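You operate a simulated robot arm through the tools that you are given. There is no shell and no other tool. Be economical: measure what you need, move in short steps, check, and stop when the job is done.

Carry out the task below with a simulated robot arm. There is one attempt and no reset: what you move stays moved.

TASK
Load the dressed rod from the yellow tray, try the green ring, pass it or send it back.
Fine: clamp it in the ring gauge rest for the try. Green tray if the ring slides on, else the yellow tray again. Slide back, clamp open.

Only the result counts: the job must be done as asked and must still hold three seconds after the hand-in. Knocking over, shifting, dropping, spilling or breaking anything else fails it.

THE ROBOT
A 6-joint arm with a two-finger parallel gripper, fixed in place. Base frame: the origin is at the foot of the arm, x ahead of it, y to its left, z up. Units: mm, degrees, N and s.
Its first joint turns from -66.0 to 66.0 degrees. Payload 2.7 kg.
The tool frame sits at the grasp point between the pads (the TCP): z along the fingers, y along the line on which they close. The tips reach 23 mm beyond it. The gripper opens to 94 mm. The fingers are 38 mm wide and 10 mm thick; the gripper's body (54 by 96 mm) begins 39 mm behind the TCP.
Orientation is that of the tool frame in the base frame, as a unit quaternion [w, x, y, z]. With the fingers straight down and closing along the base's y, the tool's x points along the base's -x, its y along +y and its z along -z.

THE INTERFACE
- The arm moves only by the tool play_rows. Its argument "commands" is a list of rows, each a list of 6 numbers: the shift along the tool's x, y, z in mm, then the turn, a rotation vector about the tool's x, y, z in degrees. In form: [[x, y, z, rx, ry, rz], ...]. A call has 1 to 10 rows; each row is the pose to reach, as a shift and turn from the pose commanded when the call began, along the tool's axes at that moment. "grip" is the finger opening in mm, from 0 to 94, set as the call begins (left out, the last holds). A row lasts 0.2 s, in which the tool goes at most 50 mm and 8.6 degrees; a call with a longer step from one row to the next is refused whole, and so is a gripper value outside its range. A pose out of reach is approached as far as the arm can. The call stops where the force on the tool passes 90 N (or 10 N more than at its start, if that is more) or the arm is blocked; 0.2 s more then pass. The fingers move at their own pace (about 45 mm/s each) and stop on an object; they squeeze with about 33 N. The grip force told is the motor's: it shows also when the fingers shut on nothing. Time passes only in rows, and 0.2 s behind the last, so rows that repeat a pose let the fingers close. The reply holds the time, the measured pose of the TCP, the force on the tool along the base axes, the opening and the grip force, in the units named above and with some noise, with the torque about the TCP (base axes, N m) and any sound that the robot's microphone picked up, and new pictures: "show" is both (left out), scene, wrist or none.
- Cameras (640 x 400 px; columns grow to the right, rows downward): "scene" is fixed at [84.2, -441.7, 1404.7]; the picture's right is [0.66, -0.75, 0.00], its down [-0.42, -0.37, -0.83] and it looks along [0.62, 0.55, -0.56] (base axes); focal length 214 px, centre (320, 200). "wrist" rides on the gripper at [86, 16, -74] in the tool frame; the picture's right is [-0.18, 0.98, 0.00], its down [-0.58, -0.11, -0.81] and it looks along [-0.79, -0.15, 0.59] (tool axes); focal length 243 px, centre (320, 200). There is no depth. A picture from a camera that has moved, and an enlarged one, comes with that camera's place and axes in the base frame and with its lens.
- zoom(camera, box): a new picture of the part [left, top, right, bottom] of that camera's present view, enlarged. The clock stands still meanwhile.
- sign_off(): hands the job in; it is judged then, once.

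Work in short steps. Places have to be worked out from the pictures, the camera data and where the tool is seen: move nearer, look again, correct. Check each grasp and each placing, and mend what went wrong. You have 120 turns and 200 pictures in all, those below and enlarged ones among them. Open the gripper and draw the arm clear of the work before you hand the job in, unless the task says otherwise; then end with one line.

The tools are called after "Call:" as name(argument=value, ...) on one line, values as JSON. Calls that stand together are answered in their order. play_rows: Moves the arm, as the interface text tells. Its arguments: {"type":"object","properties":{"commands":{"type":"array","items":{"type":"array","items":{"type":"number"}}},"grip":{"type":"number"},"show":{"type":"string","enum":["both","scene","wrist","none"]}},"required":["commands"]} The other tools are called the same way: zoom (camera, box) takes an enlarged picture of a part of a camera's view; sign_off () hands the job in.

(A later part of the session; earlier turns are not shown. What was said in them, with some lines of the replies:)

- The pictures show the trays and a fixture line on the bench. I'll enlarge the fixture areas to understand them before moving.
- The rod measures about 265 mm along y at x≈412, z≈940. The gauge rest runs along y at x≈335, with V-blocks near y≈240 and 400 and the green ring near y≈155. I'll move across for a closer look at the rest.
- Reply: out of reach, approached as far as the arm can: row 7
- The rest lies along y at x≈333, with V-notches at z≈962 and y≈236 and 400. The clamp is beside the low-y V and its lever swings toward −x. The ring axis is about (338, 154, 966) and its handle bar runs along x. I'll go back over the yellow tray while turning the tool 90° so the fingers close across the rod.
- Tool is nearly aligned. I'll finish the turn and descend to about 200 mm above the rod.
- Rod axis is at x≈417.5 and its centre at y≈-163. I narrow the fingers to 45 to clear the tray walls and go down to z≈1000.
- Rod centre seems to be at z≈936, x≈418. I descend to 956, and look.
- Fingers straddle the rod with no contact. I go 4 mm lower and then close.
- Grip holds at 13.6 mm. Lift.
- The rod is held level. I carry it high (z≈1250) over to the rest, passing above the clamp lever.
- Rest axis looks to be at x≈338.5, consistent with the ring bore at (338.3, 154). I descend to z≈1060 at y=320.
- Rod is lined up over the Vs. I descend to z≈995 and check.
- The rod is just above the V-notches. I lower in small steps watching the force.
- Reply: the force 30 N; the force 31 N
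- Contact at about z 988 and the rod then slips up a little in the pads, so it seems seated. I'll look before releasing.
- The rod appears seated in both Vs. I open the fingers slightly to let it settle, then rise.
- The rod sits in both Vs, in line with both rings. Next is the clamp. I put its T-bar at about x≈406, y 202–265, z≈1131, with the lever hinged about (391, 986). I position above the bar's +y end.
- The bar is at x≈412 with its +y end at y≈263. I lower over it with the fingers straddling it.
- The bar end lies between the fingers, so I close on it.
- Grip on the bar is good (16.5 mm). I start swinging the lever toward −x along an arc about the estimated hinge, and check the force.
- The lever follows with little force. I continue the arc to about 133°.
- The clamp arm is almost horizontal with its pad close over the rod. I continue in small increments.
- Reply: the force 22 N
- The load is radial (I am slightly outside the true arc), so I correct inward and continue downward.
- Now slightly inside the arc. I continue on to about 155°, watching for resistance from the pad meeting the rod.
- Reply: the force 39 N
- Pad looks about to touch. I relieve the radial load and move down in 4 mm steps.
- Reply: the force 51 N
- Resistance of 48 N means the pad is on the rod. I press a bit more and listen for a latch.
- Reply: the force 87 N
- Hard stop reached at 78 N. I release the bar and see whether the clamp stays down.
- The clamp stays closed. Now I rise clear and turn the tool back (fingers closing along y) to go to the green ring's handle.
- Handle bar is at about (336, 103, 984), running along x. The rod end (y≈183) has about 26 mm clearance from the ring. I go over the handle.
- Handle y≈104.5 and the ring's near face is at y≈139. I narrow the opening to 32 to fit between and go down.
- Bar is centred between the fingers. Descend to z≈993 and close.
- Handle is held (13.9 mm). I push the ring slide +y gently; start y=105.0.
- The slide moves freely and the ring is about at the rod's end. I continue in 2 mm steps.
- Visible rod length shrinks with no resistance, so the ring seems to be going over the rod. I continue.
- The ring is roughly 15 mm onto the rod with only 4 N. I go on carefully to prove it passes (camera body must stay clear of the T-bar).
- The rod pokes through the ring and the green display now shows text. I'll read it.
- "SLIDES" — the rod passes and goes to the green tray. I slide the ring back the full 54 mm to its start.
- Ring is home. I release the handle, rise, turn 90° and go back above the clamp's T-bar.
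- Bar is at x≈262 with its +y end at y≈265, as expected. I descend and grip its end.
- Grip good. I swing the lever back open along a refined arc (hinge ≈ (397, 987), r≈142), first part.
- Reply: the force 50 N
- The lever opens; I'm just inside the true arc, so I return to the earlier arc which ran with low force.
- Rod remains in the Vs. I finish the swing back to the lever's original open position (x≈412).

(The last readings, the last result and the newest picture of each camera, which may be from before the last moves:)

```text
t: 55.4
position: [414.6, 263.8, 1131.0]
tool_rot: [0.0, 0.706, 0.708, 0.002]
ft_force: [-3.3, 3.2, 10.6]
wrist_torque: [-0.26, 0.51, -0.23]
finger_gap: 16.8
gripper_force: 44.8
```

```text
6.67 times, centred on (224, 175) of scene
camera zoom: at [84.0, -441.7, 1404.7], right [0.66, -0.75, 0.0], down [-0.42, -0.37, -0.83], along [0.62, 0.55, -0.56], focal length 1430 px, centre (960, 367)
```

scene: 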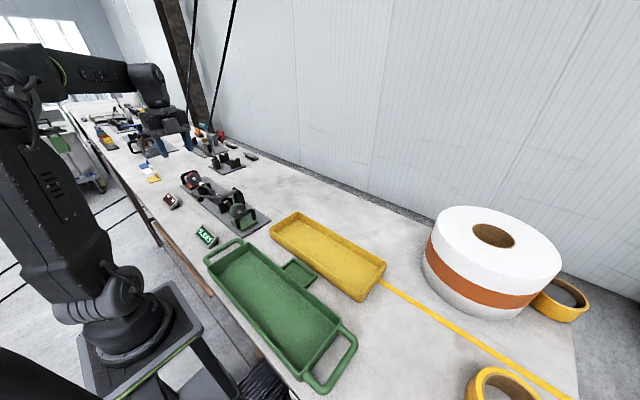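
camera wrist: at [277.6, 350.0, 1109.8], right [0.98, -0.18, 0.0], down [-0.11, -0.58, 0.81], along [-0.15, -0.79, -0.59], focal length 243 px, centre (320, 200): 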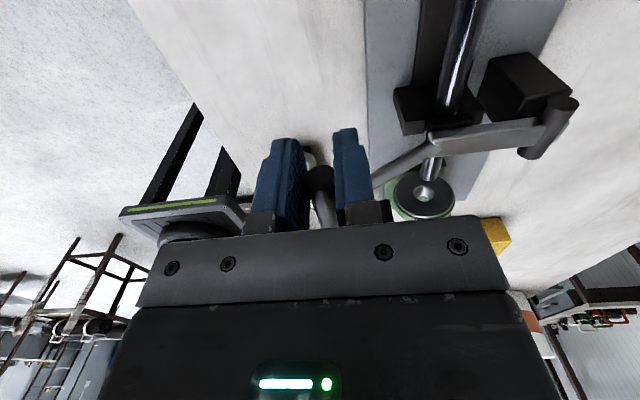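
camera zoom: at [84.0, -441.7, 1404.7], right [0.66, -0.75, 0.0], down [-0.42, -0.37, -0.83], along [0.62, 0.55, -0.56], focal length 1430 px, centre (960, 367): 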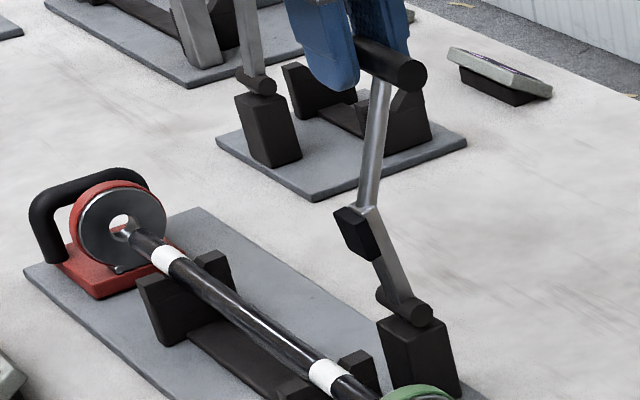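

The lever is back in its original open pose. I release it, rise, and check that it stays.

Call:
play_rows(commands=[[0, 0, 0, 0, 0, 0], [0, 0, 0, 0, 0, 0], [0, 0, 0, 0, 0, 0], [0, 0, -30, 0, 0, 0], [0, 0, -60, 0, 0, 0], [0, 0, -92, 0, 0, 0]], grip=50, show="none")

Call:
play_rows(commands=[[19, -25, 0, 0, 0, 0], [38, -50, 0, 0, 0, 0], [56, -75.7, 0, 0, 0, 0]], grip=40)

Call:
zoom(camera="scene", box=[176, 145, 272, 205])

Call:
zoom(camera="wrist", box=[240, 0, 480, 150])

```text
t: 56.8
position: [414.1, 263.4, 1222.5]
tool_rot: [0.001, 0.706, 0.708, -0.001]
ft_force: [-0.3, 0.2, -0.4]
wrist_torque: [0.01, -0.01, 0.0]
finger_gap: 50.0
gripper_force: 0.1
```

```text
t: 57.6
position: [336.4, 319.2, 1223.0]
tool_rot: [-0.001, 0.706, 0.708, 0.0]
ft_force: [-0.4, 0.3, -0.2]
wrist_torque: [0.01, 0.0, -0.01]
finger_gap: 40.1
gripper_force: 0.1
camera wrist: at [353.0, 405.7, 1298.1], right [0.98, -0.18, 0.0], down [-0.11, -0.58, 0.81], along [-0.15, -0.79, -0.59], focal length 243 px, centre (320, 200)
```

scene: 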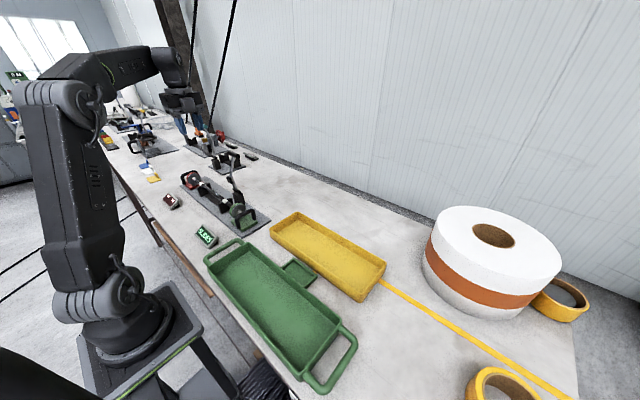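
wrist: 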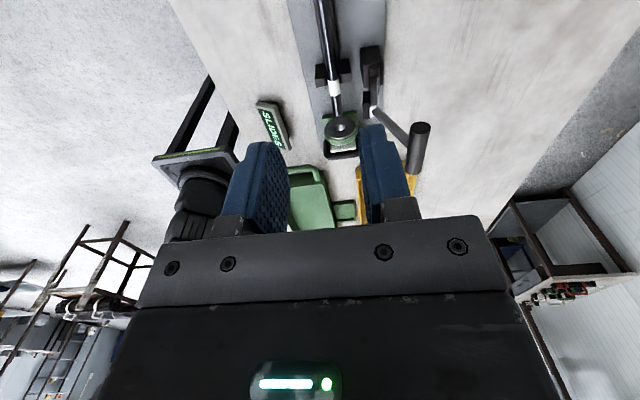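

```text
6.67 times, centred on (224, 175) of scene
camera zoom: at [84.2, -441.7, 1404.7], right [0.66, -0.75, 0.0], down [-0.42, -0.37, -0.83], along [0.62, 0.55, -0.56], focal length 1430 px, centre (960, 367)
```

zoom: 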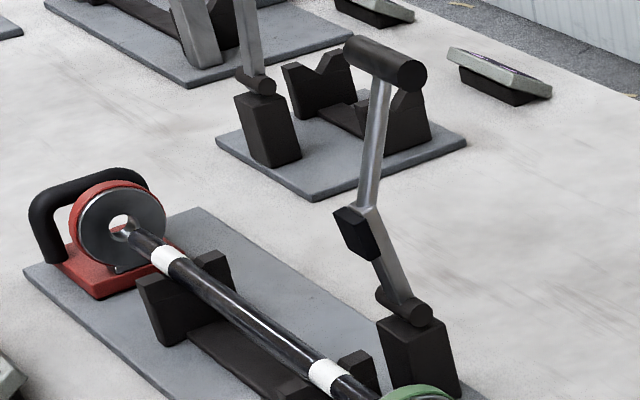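

```text
2.67 times, centred on (360, 75) of wrist
camera zoom: at [353.0, 405.7, 1298.1], right [0.98, -0.18, 0.0], down [-0.11, -0.58, 0.81], along [-0.15, -0.79, -0.59], focal length 647 px, centre (213, 533)
```

zoom: 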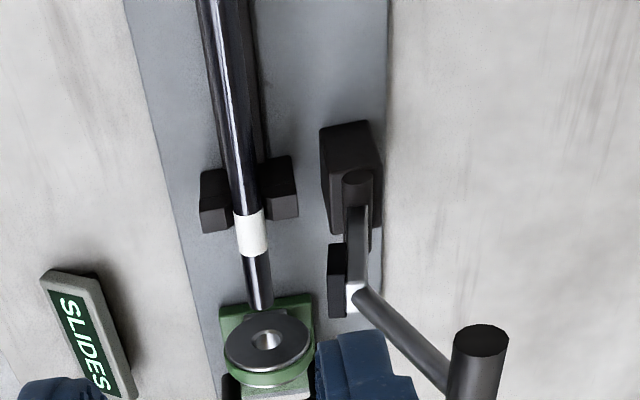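

Clamp stays open, ring home, rod in the Vs. I descend onto the rod and grip it.

Call:
play_rows(commands=[[0, 2, 48, 0, 0, 0], [0, 2, 96, 0, 0, 0], [0, 2, 144, 0, 0, 0], [0, 2, 190, 0, 0, 0], [0, 2, 220, 0, 0, 0], [0, 2, 235, 0, 0, 0], [0, 2, 242, 0, 0, 0]], grip=40, show="none")

Call:
play_rows(commands=[[0, 0, 0, 0, 0, 0], [0, 0, 0, 0, 0, 0], [0, 0, 0, 0, 0, 0], [0, 0, 0, 0, 0, 0]], grip=0, show="wrist")

```text
t: 59.2
position: [338.9, 317.5, 980.3]
tool_rot: [0.001, 0.707, 0.708, 0.0]
ft_force: [-0.3, -0.1, -0.3]
wrist_torque: [0.04, 0.01, -0.01]
finger_gap: 40.0
gripper_force: 0.0
```

```text
t: 60.2
position: [339.6, 318.2, 980.7]
tool_rot: [0.0, 0.706, 0.708, 0.001]
ft_force: [4.1, 0.5, -0.1]
wrist_torque: [0.02, -0.02, -0.06]
finger_gap: 13.9
gripper_force: 33.4
camera wrist: at [355.2, 405.4, 1056.0], right [0.98, -0.18, 0.0], down [-0.11, -0.58, 0.81], along [-0.15, -0.79, -0.59], focal length 243 px, centre (320, 200)
```

wrist: 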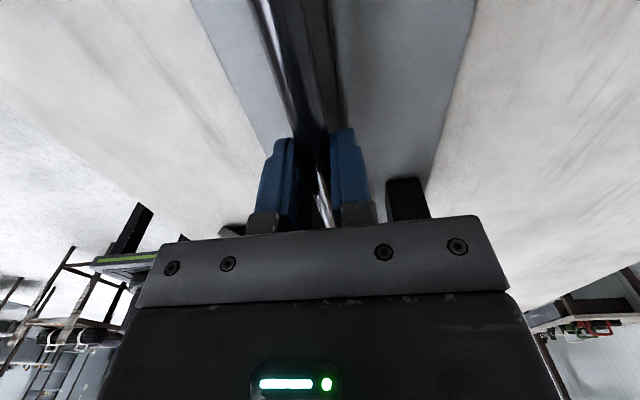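

The rod is gripped. I lift straight up over the clamp and then carry it to the green tray, which I place at x 152–272, y −335…−5 (centre about (212, −170)).

Call:
play_rows(commands=[[0, 0, -10, 0, 0, 0], [0, 0, -30, 0, 0, 0], [0, 0, -70, 0, 0, 0], [0, 0, -115, 0, 0, 0], [0, 0, -160, 0, 0, 0], [0, 0, -205, 0, 0, 0], [0, 0, -250, 0, 0, 0]], show="scene")

Call:
play_rows(commands=[[-44, -12, 0, 0, 0, 0], [-88, -24, 0, 0, 0, 0], [-132, -36, 0, 0, 0, 0], [-176, -48, 0, 0, 0, 0], [-220, -60, 0, 0, 0, 0], [-264, -72, 0, 0, 0, 0], [-308, -84, 0, 0, 0, 0], [-352, -96, 0, 0, 0, 0], [-396, -108, 0, 0, 0, 0], [-440, -120, 0, 0, 0, 0]])

```text
t: 61.8
position: [339.2, 320.2, 1230.6]
tool_rot: [0.0, 0.707, 0.707, -0.002]
ft_force: [0.0, 0.7, 0.2]
wrist_torque: [0.0, 0.04, 0.01]
finger_gap: 14.0
gripper_force: 33.3
```

scene: 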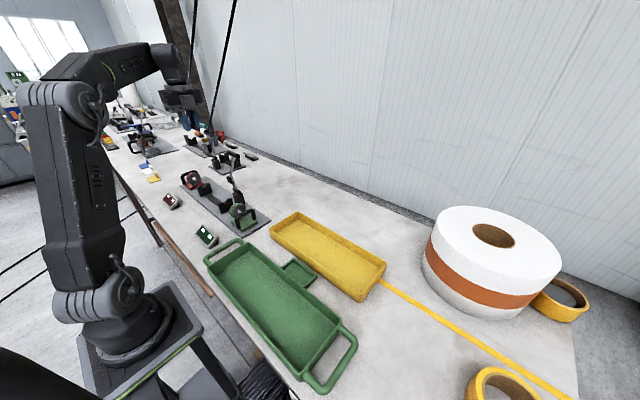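

```text
t: 64.0
position: [219.5, -120.9, 1231.5]
tool_rot: [0.0, 0.706, 0.708, 0.0]
ft_force: [0.2, -0.2, -1.4]
wrist_torque: [-0.02, 0.02, 0.01]
finger_gap: 13.9
gripper_force: 33.5
camera wrist: at [235.6, -34.4, 1305.7], right [0.98, -0.18, 0.0], down [-0.11, -0.58, 0.81], along [-0.15, -0.79, -0.59], focal length 243 px, centre (320, 200)
```

scene: 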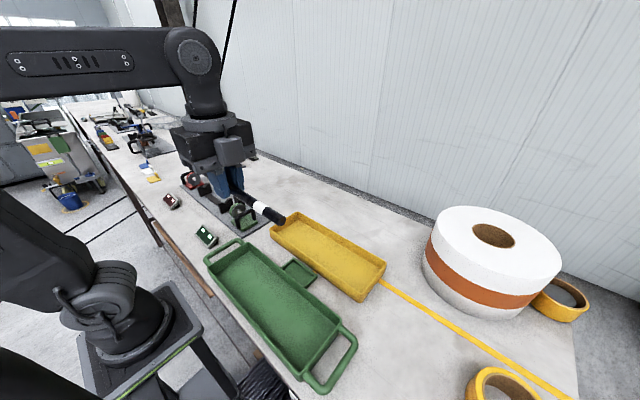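
wrist: 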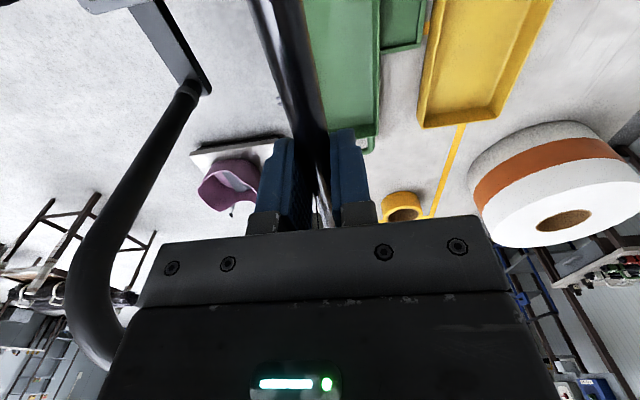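

Right edge of the tray measures x≈280, so the centre is near x≈215. I move to (215, −170) and descend partway.

Call:
play_rows(commands=[[-25, -2, 20, 0, 0, 0], [-49, -4.5, 50, 0, 0, 0], [-49, -4.5, 95, 0, 0, 0], [-49, -4.5, 140, 0, 0, 0], [-49, -4.5, 180, 0, 0, 0]])

Call:
zoom(camera="scene", box=[190, 220, 382, 340])

```text
t: 65.2
position: [216.7, -169.6, 1050.7]
tool_rot: [0.001, 0.706, 0.708, 0.0]
ft_force: [0.7, 0.2, -0.7]
wrist_torque: [0.01, -0.02, -0.05]
finger_gap: 13.8
gripper_force: 32.8
camera wrist: at [231.8, -82.7, 1125.1], right [0.98, -0.18, 0.0], down [-0.11, -0.58, 0.81], along [-0.15, -0.79, -0.59], focal length 243 px, centre (320, 200)
```

scene: 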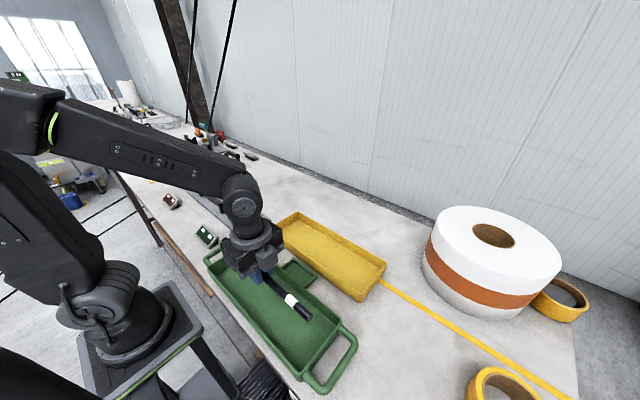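
wrist: 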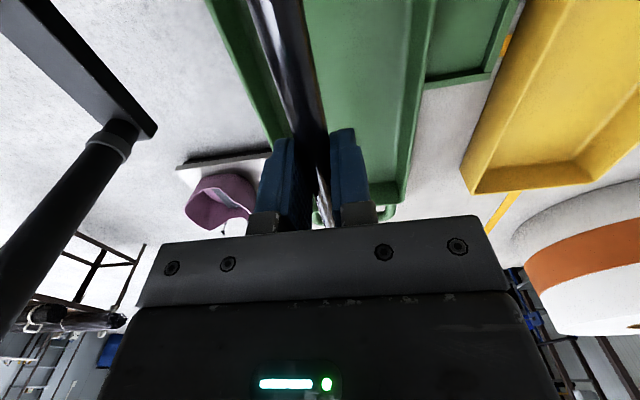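

```text
3.33 times, centred on (286, 280) of scene
camera zoom: at [84.2, -441.7, 1404.7], right [0.66, -0.75, 0.0], down [-0.42, -0.37, -0.83], along [0.62, 0.55, -0.56], focal length 715 px, centre (433, -67)
```

zoom: 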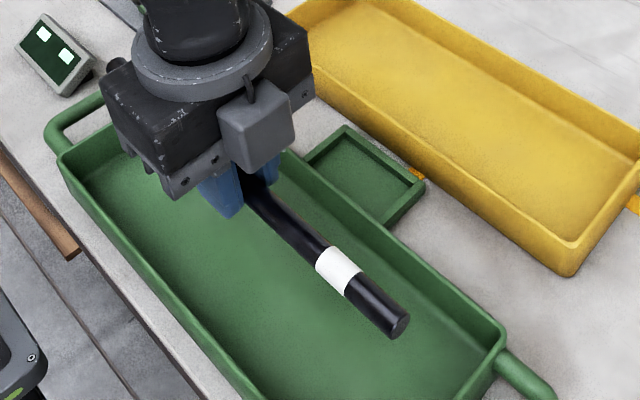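

Tray edges read x≈172–287, so I shift +8 mm in x and descend to just above the floor.

Call:
play_rows(commands=[[0, 8, 0, 0, 0, 0], [0, 8, 30, 0, 0, 0], [0, 8, 60, 0, 0, 0], [0, 8, 80, 0, 0, 0], [0, 8, 88, 0, 0, 0]], show="wrist")

Call:
zoom(camera="scene", box=[190, 220, 382, 340])

```text
t: 66.4
position: [223.2, -171.2, 961.8]
tool_rot: [0.0, 0.707, 0.708, -0.001]
ft_force: [0.4, 0.8, -0.3]
wrist_torque: [-0.01, 0.01, 0.03]
finger_gap: 13.8
gripper_force: 32.9
camera wrist: at [239.4, -83.3, 1037.5], right [0.98, -0.18, 0.0], down [-0.11, -0.58, 0.81], along [-0.15, -0.79, -0.59], focal length 243 px, centre (320, 200)
```

wrist: 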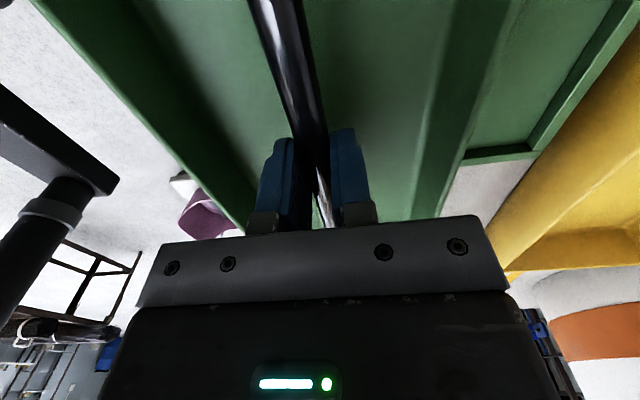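

```text
3.33 times, centred on (286, 280) of scene
camera zoom: at [84.2, -441.7, 1404.7], right [0.66, -0.75, 0.0], down [-0.42, -0.37, -0.83], along [0.62, 0.55, -0.56], focal length 715 px, centre (433, -67)
```

zoom: 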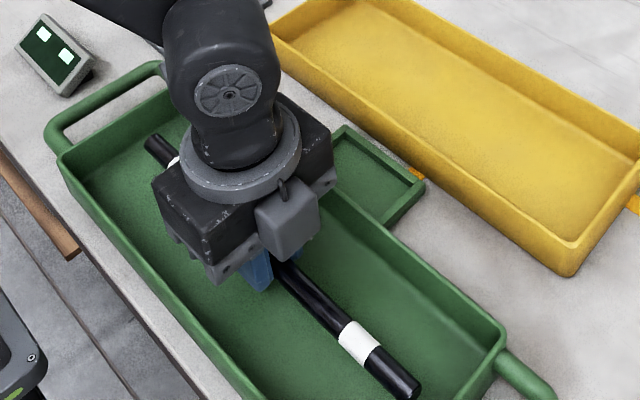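

Rod is well inside the green tray. I lower in 2 mm steps until it touches.

Call:
play_rows(commands=[[0, 0, 2, 0, 0, 0], [0, 0, 4, 0, 0, 0], [0, 0, 6, 0, 0, 0], [0, 0, 8, 0, 0, 0]], show="none")

Call:
play_rows(commands=[[0, 0, 1.5, 0, 0, 0], [0, 0, 3, 0, 0, 0]], show="none")

```text
t: 67.4
position: [223.8, -170.7, 954.4]
tool_rot: [0.0, 0.706, 0.708, 0.0]
ft_force: [0.3, 0.6, -1.2]
wrist_torque: [-0.02, 0.04, -0.01]
finger_gap: 13.6
gripper_force: 33.0
```

```text
t: 68.0
position: [223.4, -170.3, 952.2]
tool_rot: [0.0, 0.706, 0.708, 0.0]
ft_force: [0.6, -0.1, 0.2]
wrist_torque: [-0.01, -0.02, -0.02]
finger_gap: 13.9
gripper_force: 33.5
```

Call:
play_rows(commands=[[0, 0, 1.5, 0, 0, 0], [0, 0, 3, 0, 0, 0]], show="none")

```text
t: 68.6
position: [222.9, -170.5, 949.0]
tool_rot: [0.0, 0.707, 0.708, 0.0]
ft_force: [0.3, 0.1, -0.8]
wrist_torque: [0.01, -0.02, -0.02]
finger_gap: 14.1
gripper_force: 33.9
```

No contact yet at 949, so I continue in small steps.

Call:
play_rows(commands=[[0, 0, 1.5, 0, 0, 0], [0, 0, 3, 0, 0, 0]], show="none")

Call:
zoom(camera="scene", box=[230, 255, 326, 315])

```text
t: 69.2
position: [224.9, -170.2, 947.8]
tool_rot: [0.001, 0.706, 0.708, 0.0]
ft_force: [-12.8, 7.3, 50.0]
wrist_torque: [0.59, 0.15, -0.09]
finger_gap: 14.2
gripper_force: 32.9
```

```text
6.67 times, centred on (278, 285) of scene
camera zoom: at [83.5, -441.2, 1404.9], right [0.66, -0.75, 0.0], down [-0.42, -0.37, -0.83], along [0.62, 0.55, -0.56], focal length 1430 px, centre (600, -367)
```

zoom: 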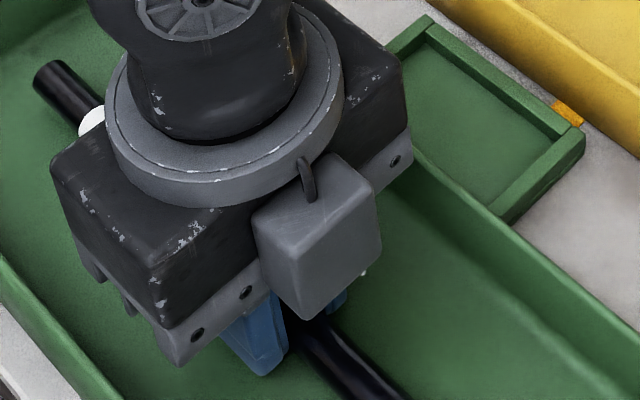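

Contact made (50 N). I back off 2 mm to unload, open moderately, and lift straight up.

Call:
play_rows(commands=[[0, 0, -2, 0, 0, 0], [0, 0, -2, 0, 0, 0]], show="none")

Call:
play_rows(commands=[[0, 0, 0, 0, 0, 0], [0, 0, 0, 0, 0, 0], [0, 0, 0, 0, 0, 0], [0, 0, -10, 0, 0, 0], [0, 0, -40, 0, 0, 0], [0, 0, -80, 0, 0, 0], [0, 0, -125, 0, 0, 0], [0, 0, -170, 0, 0, 0], [0, 0, -215, 0, 0, 0], [0, 0, -260, 0, 0, 0]], grip=40)

Call:
zoom(camera="scene", box=[190, 220, 382, 340])

```text
t: 69.8
position: [223.3, -170.4, 946.4]
tool_rot: [0.001, 0.707, 0.708, 0.0]
ft_force: [-7.0, -1.2, 25.5]
wrist_torque: [0.2, -0.04, -0.03]
finger_gap: 14.0
gripper_force: 33.0
```

```text
t: 72.0
position: [223.0, -169.7, 1208.0]
tool_rot: [0.0, 0.706, 0.708, 0.0]
ft_force: [0.3, -0.5, 0.2]
wrist_torque: [-0.03, 0.0, -0.04]
finger_gap: 40.1
gripper_force: 0.1
camera wrist: at [238.9, -82.7, 1283.4], right [0.98, -0.18, 0.0], down [-0.11, -0.58, 0.81], along [-0.15, -0.79, -0.59], focal length 243 px, centre (320, 200)
```

scene: 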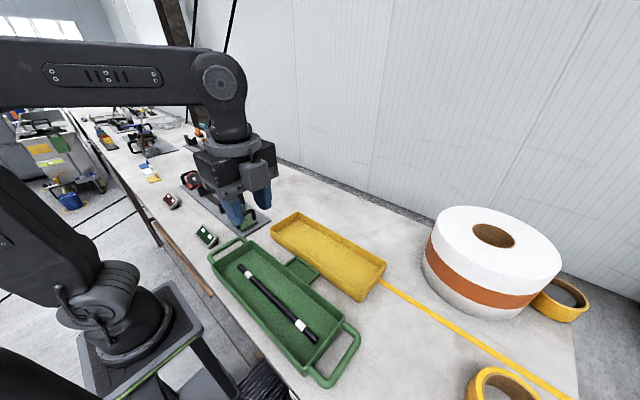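
wrist: 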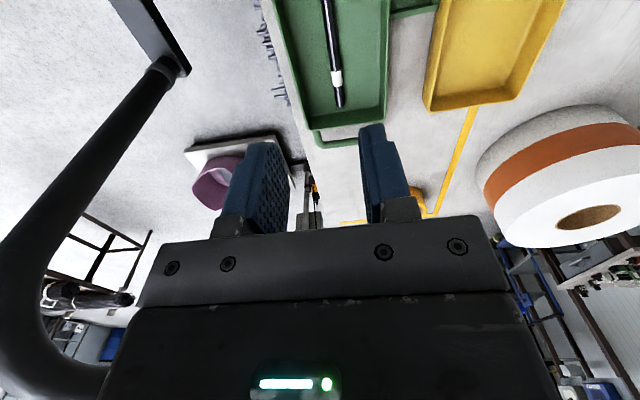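

```text
3.33 times, centred on (286, 280) of scene
camera zoom: at [84.2, -441.7, 1404.7], right [0.66, -0.75, 0.0], down [-0.42, -0.37, -0.83], along [0.62, 0.55, -0.56], focal length 715 px, centre (433, -67)
```

zoom: 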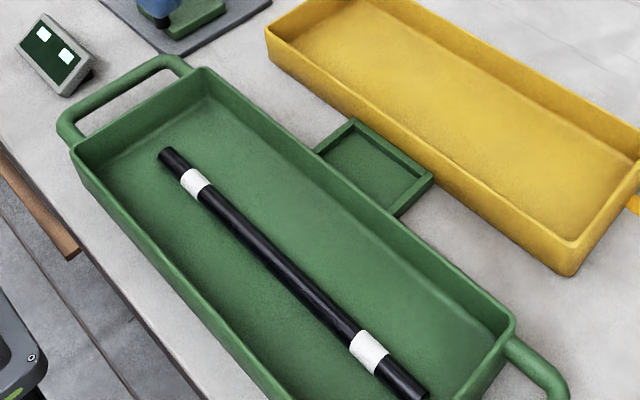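

The rod lies in the green tray, but the tray looks slightly shifted from before. I'll take the same view as my first tray close-up to measure that.

Call:
zoom(camera="scene", box=[190, 190, 400, 321])

```text
3.05 times, centred on (295, 256) of scene
camera zoom: at [84.2, -441.7, 1404.7], right [0.66, -0.75, 0.0], down [-0.42, -0.37, -0.83], along [0.62, 0.55, -0.56], focal length 654 px, centre (396, 31)
```

zoom: 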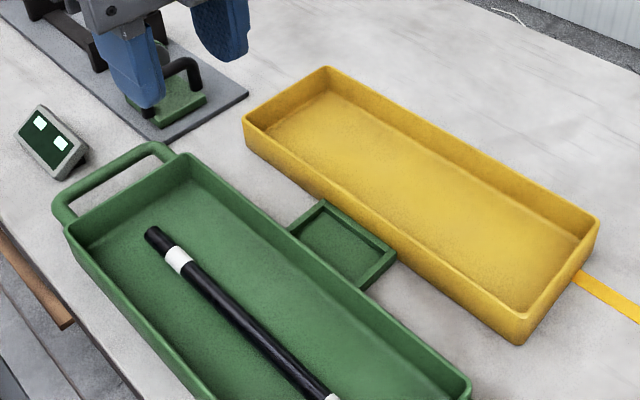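

The tray was dragged about 10 mm toward +x (the tip touched its floor when opening); the yellow tray hasn't moved. I'll push it back from inside with closed fingers between the rod (x≈226) and the −x wall (inner face x≈175).

Call:
play_rows(commands=[[0, -12, 0, 0, 0, 0], [0, -23, 0, 0, 0, 0], [0, -23, 40, 0, 0, 0], [0, -23, 80, 0, 0, 0], [0, -23, 120, 0, 0, 0], [0, -23, 150, 0, 0, 0], [0, -23, 150, 0, 0, 0]], grip=0)

Call:
zoom(camera="scene", box=[190, 220, 350, 320])

```text
t: 73.6
position: [200.6, -171.3, 1058.5]
tool_rot: [0.0, 0.707, 0.707, 0.001]
ft_force: [-0.1, 0.2, 0.2]
wrist_torque: [0.01, -0.03, 0.02]
finger_gap: 0.0
gripper_force: 32.8
camera wrist: at [216.6, -83.3, 1132.8], right [0.98, -0.18, 0.0], down [-0.11, -0.58, 0.81], along [-0.15, -0.79, -0.59], focal length 243 px, centre (320, 200)
```

scene: 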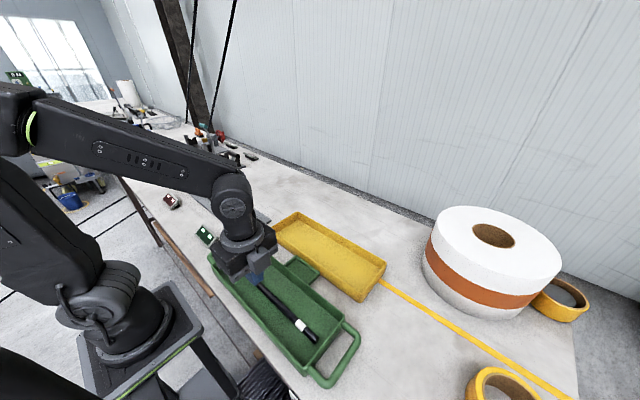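
wrist: 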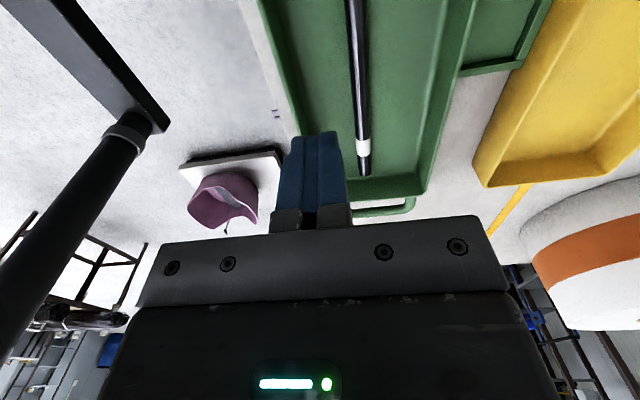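

```text
4.00 times, centred on (270, 270) of scene
camera zoom: at [84.2, -441.7, 1404.7], right [0.66, -0.75, 0.0], down [-0.42, -0.37, -0.83], along [0.62, 0.55, -0.56], focal length 858 px, centre (520, -80)
```

zoom: 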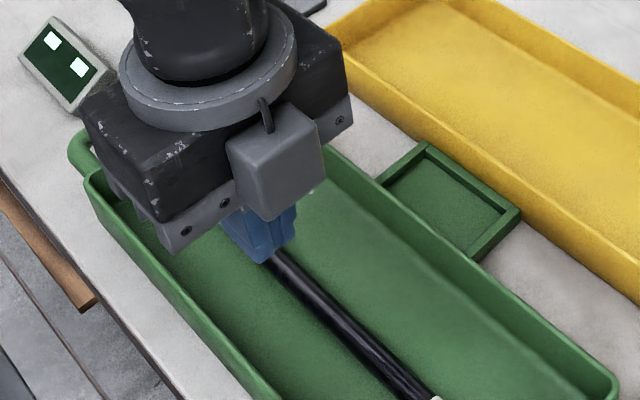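

Space is adequate (wall ≈180, rod edge ≈222). I descend to tips ≈ z 938, still above the tray floor.

Call:
play_rows(commands=[[0, 0, 30, 0, 0, 0], [0, 0, 60, 0, 0, 0], [0, 0, 85, 0, 0, 0], [0, 0, 97, 0, 0, 0]], show="wrist")

Call:
play_rows(commands=[[0, -2, 0, 0, 0, 0], [0, -4, 0, 0, 0, 0], [0, -6, 0, 0, 0, 0], [0, -8, 0, 0, 0, 0]], show="none")

Call:
zoom(camera="scene", box=[190, 190, 400, 321])

```text
t: 74.6
position: [201.1, -170.8, 959.9]
tool_rot: [0.001, 0.707, 0.708, 0.0]
ft_force: [0.5, -0.2, 0.3]
wrist_torque: [0.01, 0.02, 0.03]
finger_gap: 0.0
gripper_force: 32.9
camera wrist: at [216.6, -83.7, 1035.3], right [0.98, -0.18, 0.0], down [-0.11, -0.58, 0.81], along [-0.15, -0.79, -0.59], focal length 243 px, centre (320, 200)
```

wrist: 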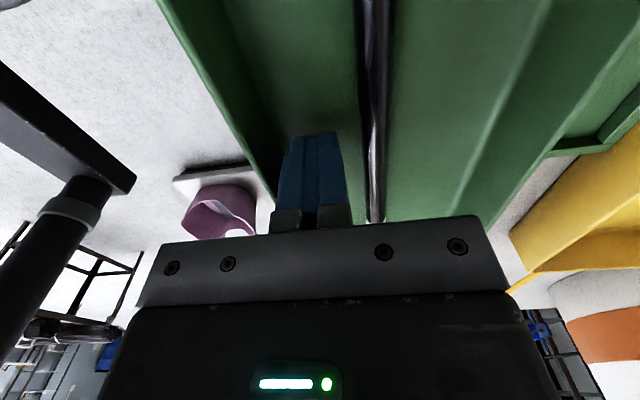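

```text
t: 75.6
position: [192.3, -170.8, 960.8]
tool_rot: [0.0, 0.707, 0.707, 0.001]
ft_force: [-0.6, 0.3, 0.1]
wrist_torque: [-0.01, 0.03, 0.03]
finger_gap: 0.0
gripper_force: 33.1
```

```text
3.05 times, centred on (295, 256) of scene
camera zoom: at [84.2, -441.7, 1404.7], right [0.66, -0.75, 0.0], down [-0.42, -0.37, -0.83], along [0.62, 0.55, -0.56], focal length 654 px, centre (396, 31)
```

zoom: 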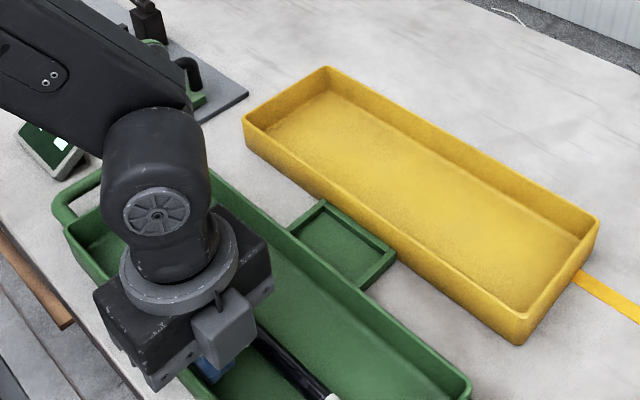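

No contact yet at x=192. I continue in small steps, watching the force.

Call:
play_rows(commands=[[0, -2, 0, 0, 0, 0], [0, -4, 0, 0, 0, 0]], show="none")

Call:
play_rows(commands=[[0, -2, 0, 0, 0, 0], [0, -4, 0, 0, 0, 0]], show="none")

Call:
zoom(camera="scene", box=[190, 190, 400, 321])

```text
t: 76.2
position: [189.4, -169.5, 960.1]
tool_rot: [0.002, 0.706, 0.708, 0.0]
ft_force: [1.7, 0.4, 2.4]
wrist_torque: [0.04, 0.03, -0.07]
finger_gap: 0.0
gripper_force: 32.8
```

```text
t: 76.8
position: [184.9, -170.0, 961.3]
tool_rot: [0.0, 0.706, 0.709, 0.0]
ft_force: [1.3, 0.5, 1.1]
wrist_torque: [0.0, 0.02, 0.03]
finger_gap: 0.0
gripper_force: 32.4
```

```text
3.05 times, centred on (295, 256) of scene
camera zoom: at [84.3, -441.7, 1404.7], right [0.66, -0.75, 0.0], down [-0.42, -0.37, -0.83], along [0.62, 0.55, -0.56], focal length 654 px, centre (396, 31)
```

zoom: 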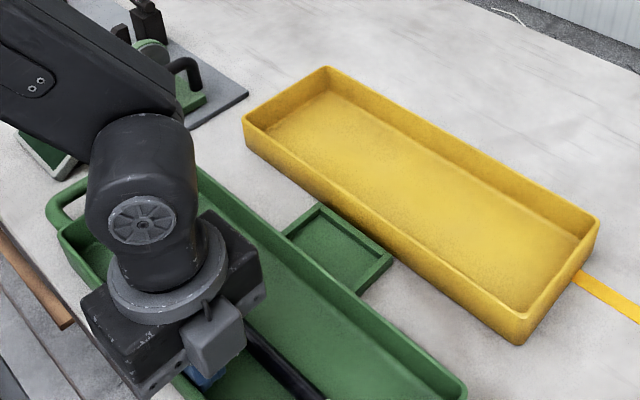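

The tray slides with light force and is about half-way back. Another 4 mm, then compare.

Call:
play_rows(commands=[[0, -2, 0, 0, 0, 0], [0, -4, 0, 0, 0, 0]], show="none")

Call:
zoom(camera="scene", box=[190, 190, 400, 321])

```text
t: 77.4
position: [181.3, -170.2, 960.6]
tool_rot: [0.0, 0.706, 0.708, -0.001]
ft_force: [1.3, 1.1, 0.4]
wrist_torque: [0.02, 0.0, 0.01]
finger_gap: 0.2
gripper_force: 33.0
```

```text
3.05 times, centred on (295, 256) of scene
camera zoom: at [84.3, -441.7, 1404.7], right [0.66, -0.75, 0.0], down [-0.42, -0.37, -0.83], along [0.62, 0.55, -0.56], focal length 654 px, centre (396, 31)
```

zoom: 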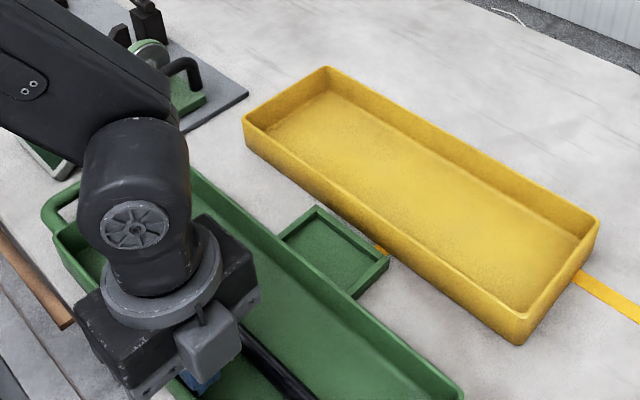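

The tray now matches its original view (the yellow strip beside the side pocket shows again). I back off 6 mm and lift clear.

Call:
play_rows(commands=[[0, 3, 0, 0, 0, 0], [0, 7, 0, 0, 0, 0], [0, 7, -40, 0, 0, 0], [0, 7, -85, 0, 0, 0], [0, 7, -130, 0, 0, 0], [0, 7, -175, 0, 0, 0], [0, 7, -220, 0, 0, 0], [0, 7, -265, 0, 0, 0]], show="none")

Call:
play_rows(commands=[[0, -20, -20, 0, 0, 0], [0, -20, -40, 0, 0, 0], [0, -20, -60, 0, 0, 0]], grip=60)

Call:
zoom(camera="scene", box=[190, 190, 400, 321])

Call:
zoom(camera="scene", box=[140, 150, 300, 250])

```text
t: 79.2
position: [186.5, -171.0, 1224.7]
tool_rot: [0.0, 0.706, 0.708, 0.0]
ft_force: [-0.3, 0.3, -0.2]
wrist_torque: [-0.01, -0.05, -0.03]
finger_gap: 0.0
gripper_force: 32.8
```

```text
t: 80.0
position: [167.1, -172.4, 1286.2]
tool_rot: [0.0, 0.707, 0.707, 0.001]
ft_force: [-0.9, -0.5, 0.5]
wrist_torque: [0.02, 0.01, 0.02]
finger_gap: 60.1
gripper_force: 0.1
camera wrist: at [182.7, -84.6, 1360.7], right [0.98, -0.18, 0.0], down [-0.11, -0.58, 0.81], along [-0.15, -0.79, -0.59], focal length 243 px, centre (320, 200)
```

scene: 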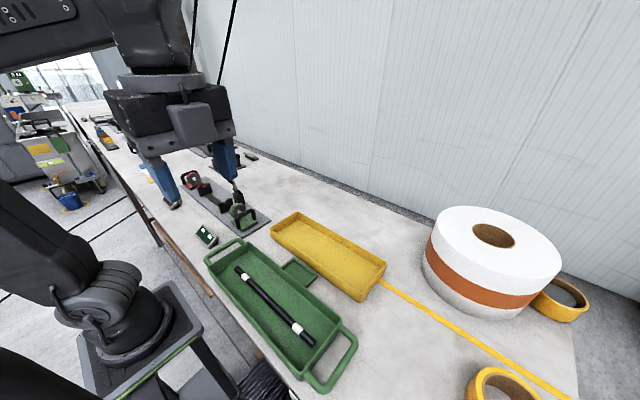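
wrist: 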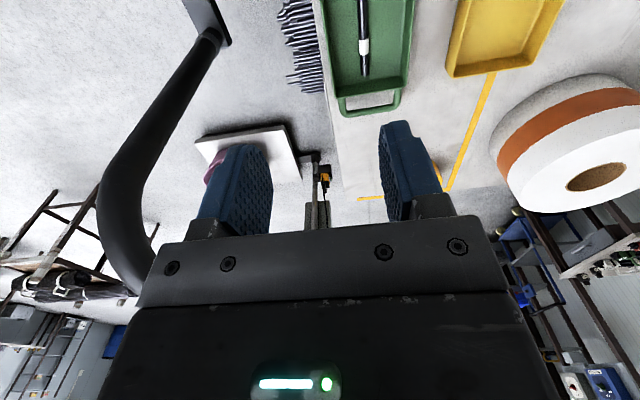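

```text
3.05 times, centred on (295, 256) of scene
camera zoom: at [84.2, -441.7, 1404.7], right [0.66, -0.75, 0.0], down [-0.42, -0.37, -0.83], along [0.62, 0.55, -0.56], focal length 654 px, centre (396, 31)
```

zoom: 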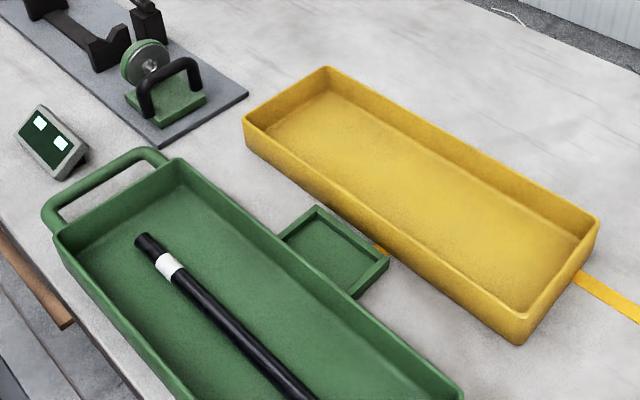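

```text
4.00 times, centred on (220, 200) of scene
camera zoom: at [84.2, -441.7, 1404.7], right [0.66, -0.75, 0.0], down [-0.42, -0.37, -0.83], along [0.62, 0.55, -0.56], focal length 858 px, centre (720, 200)
```

zoom: 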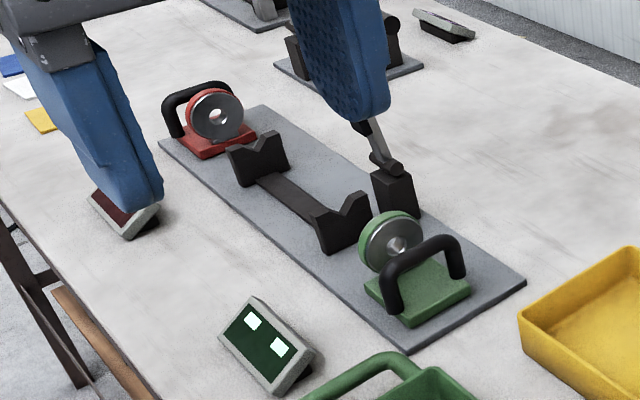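

The tray, ring slide, clamp and displays match their original pictures, the rod rests in the green tray, and the gripper is open and clear. I hand the job in.

Call:
sign_off()

```text
The job is handed in.
```

The green ring slid onto the clamped rod and the display read "SLIDES", so the rod is now in the green tray, with the ring slide back at its start and the clamp open. While setting the rod down I dragged the green tray about 10 mm toward +x, then pushed it back until it matched its original position in the camera view.
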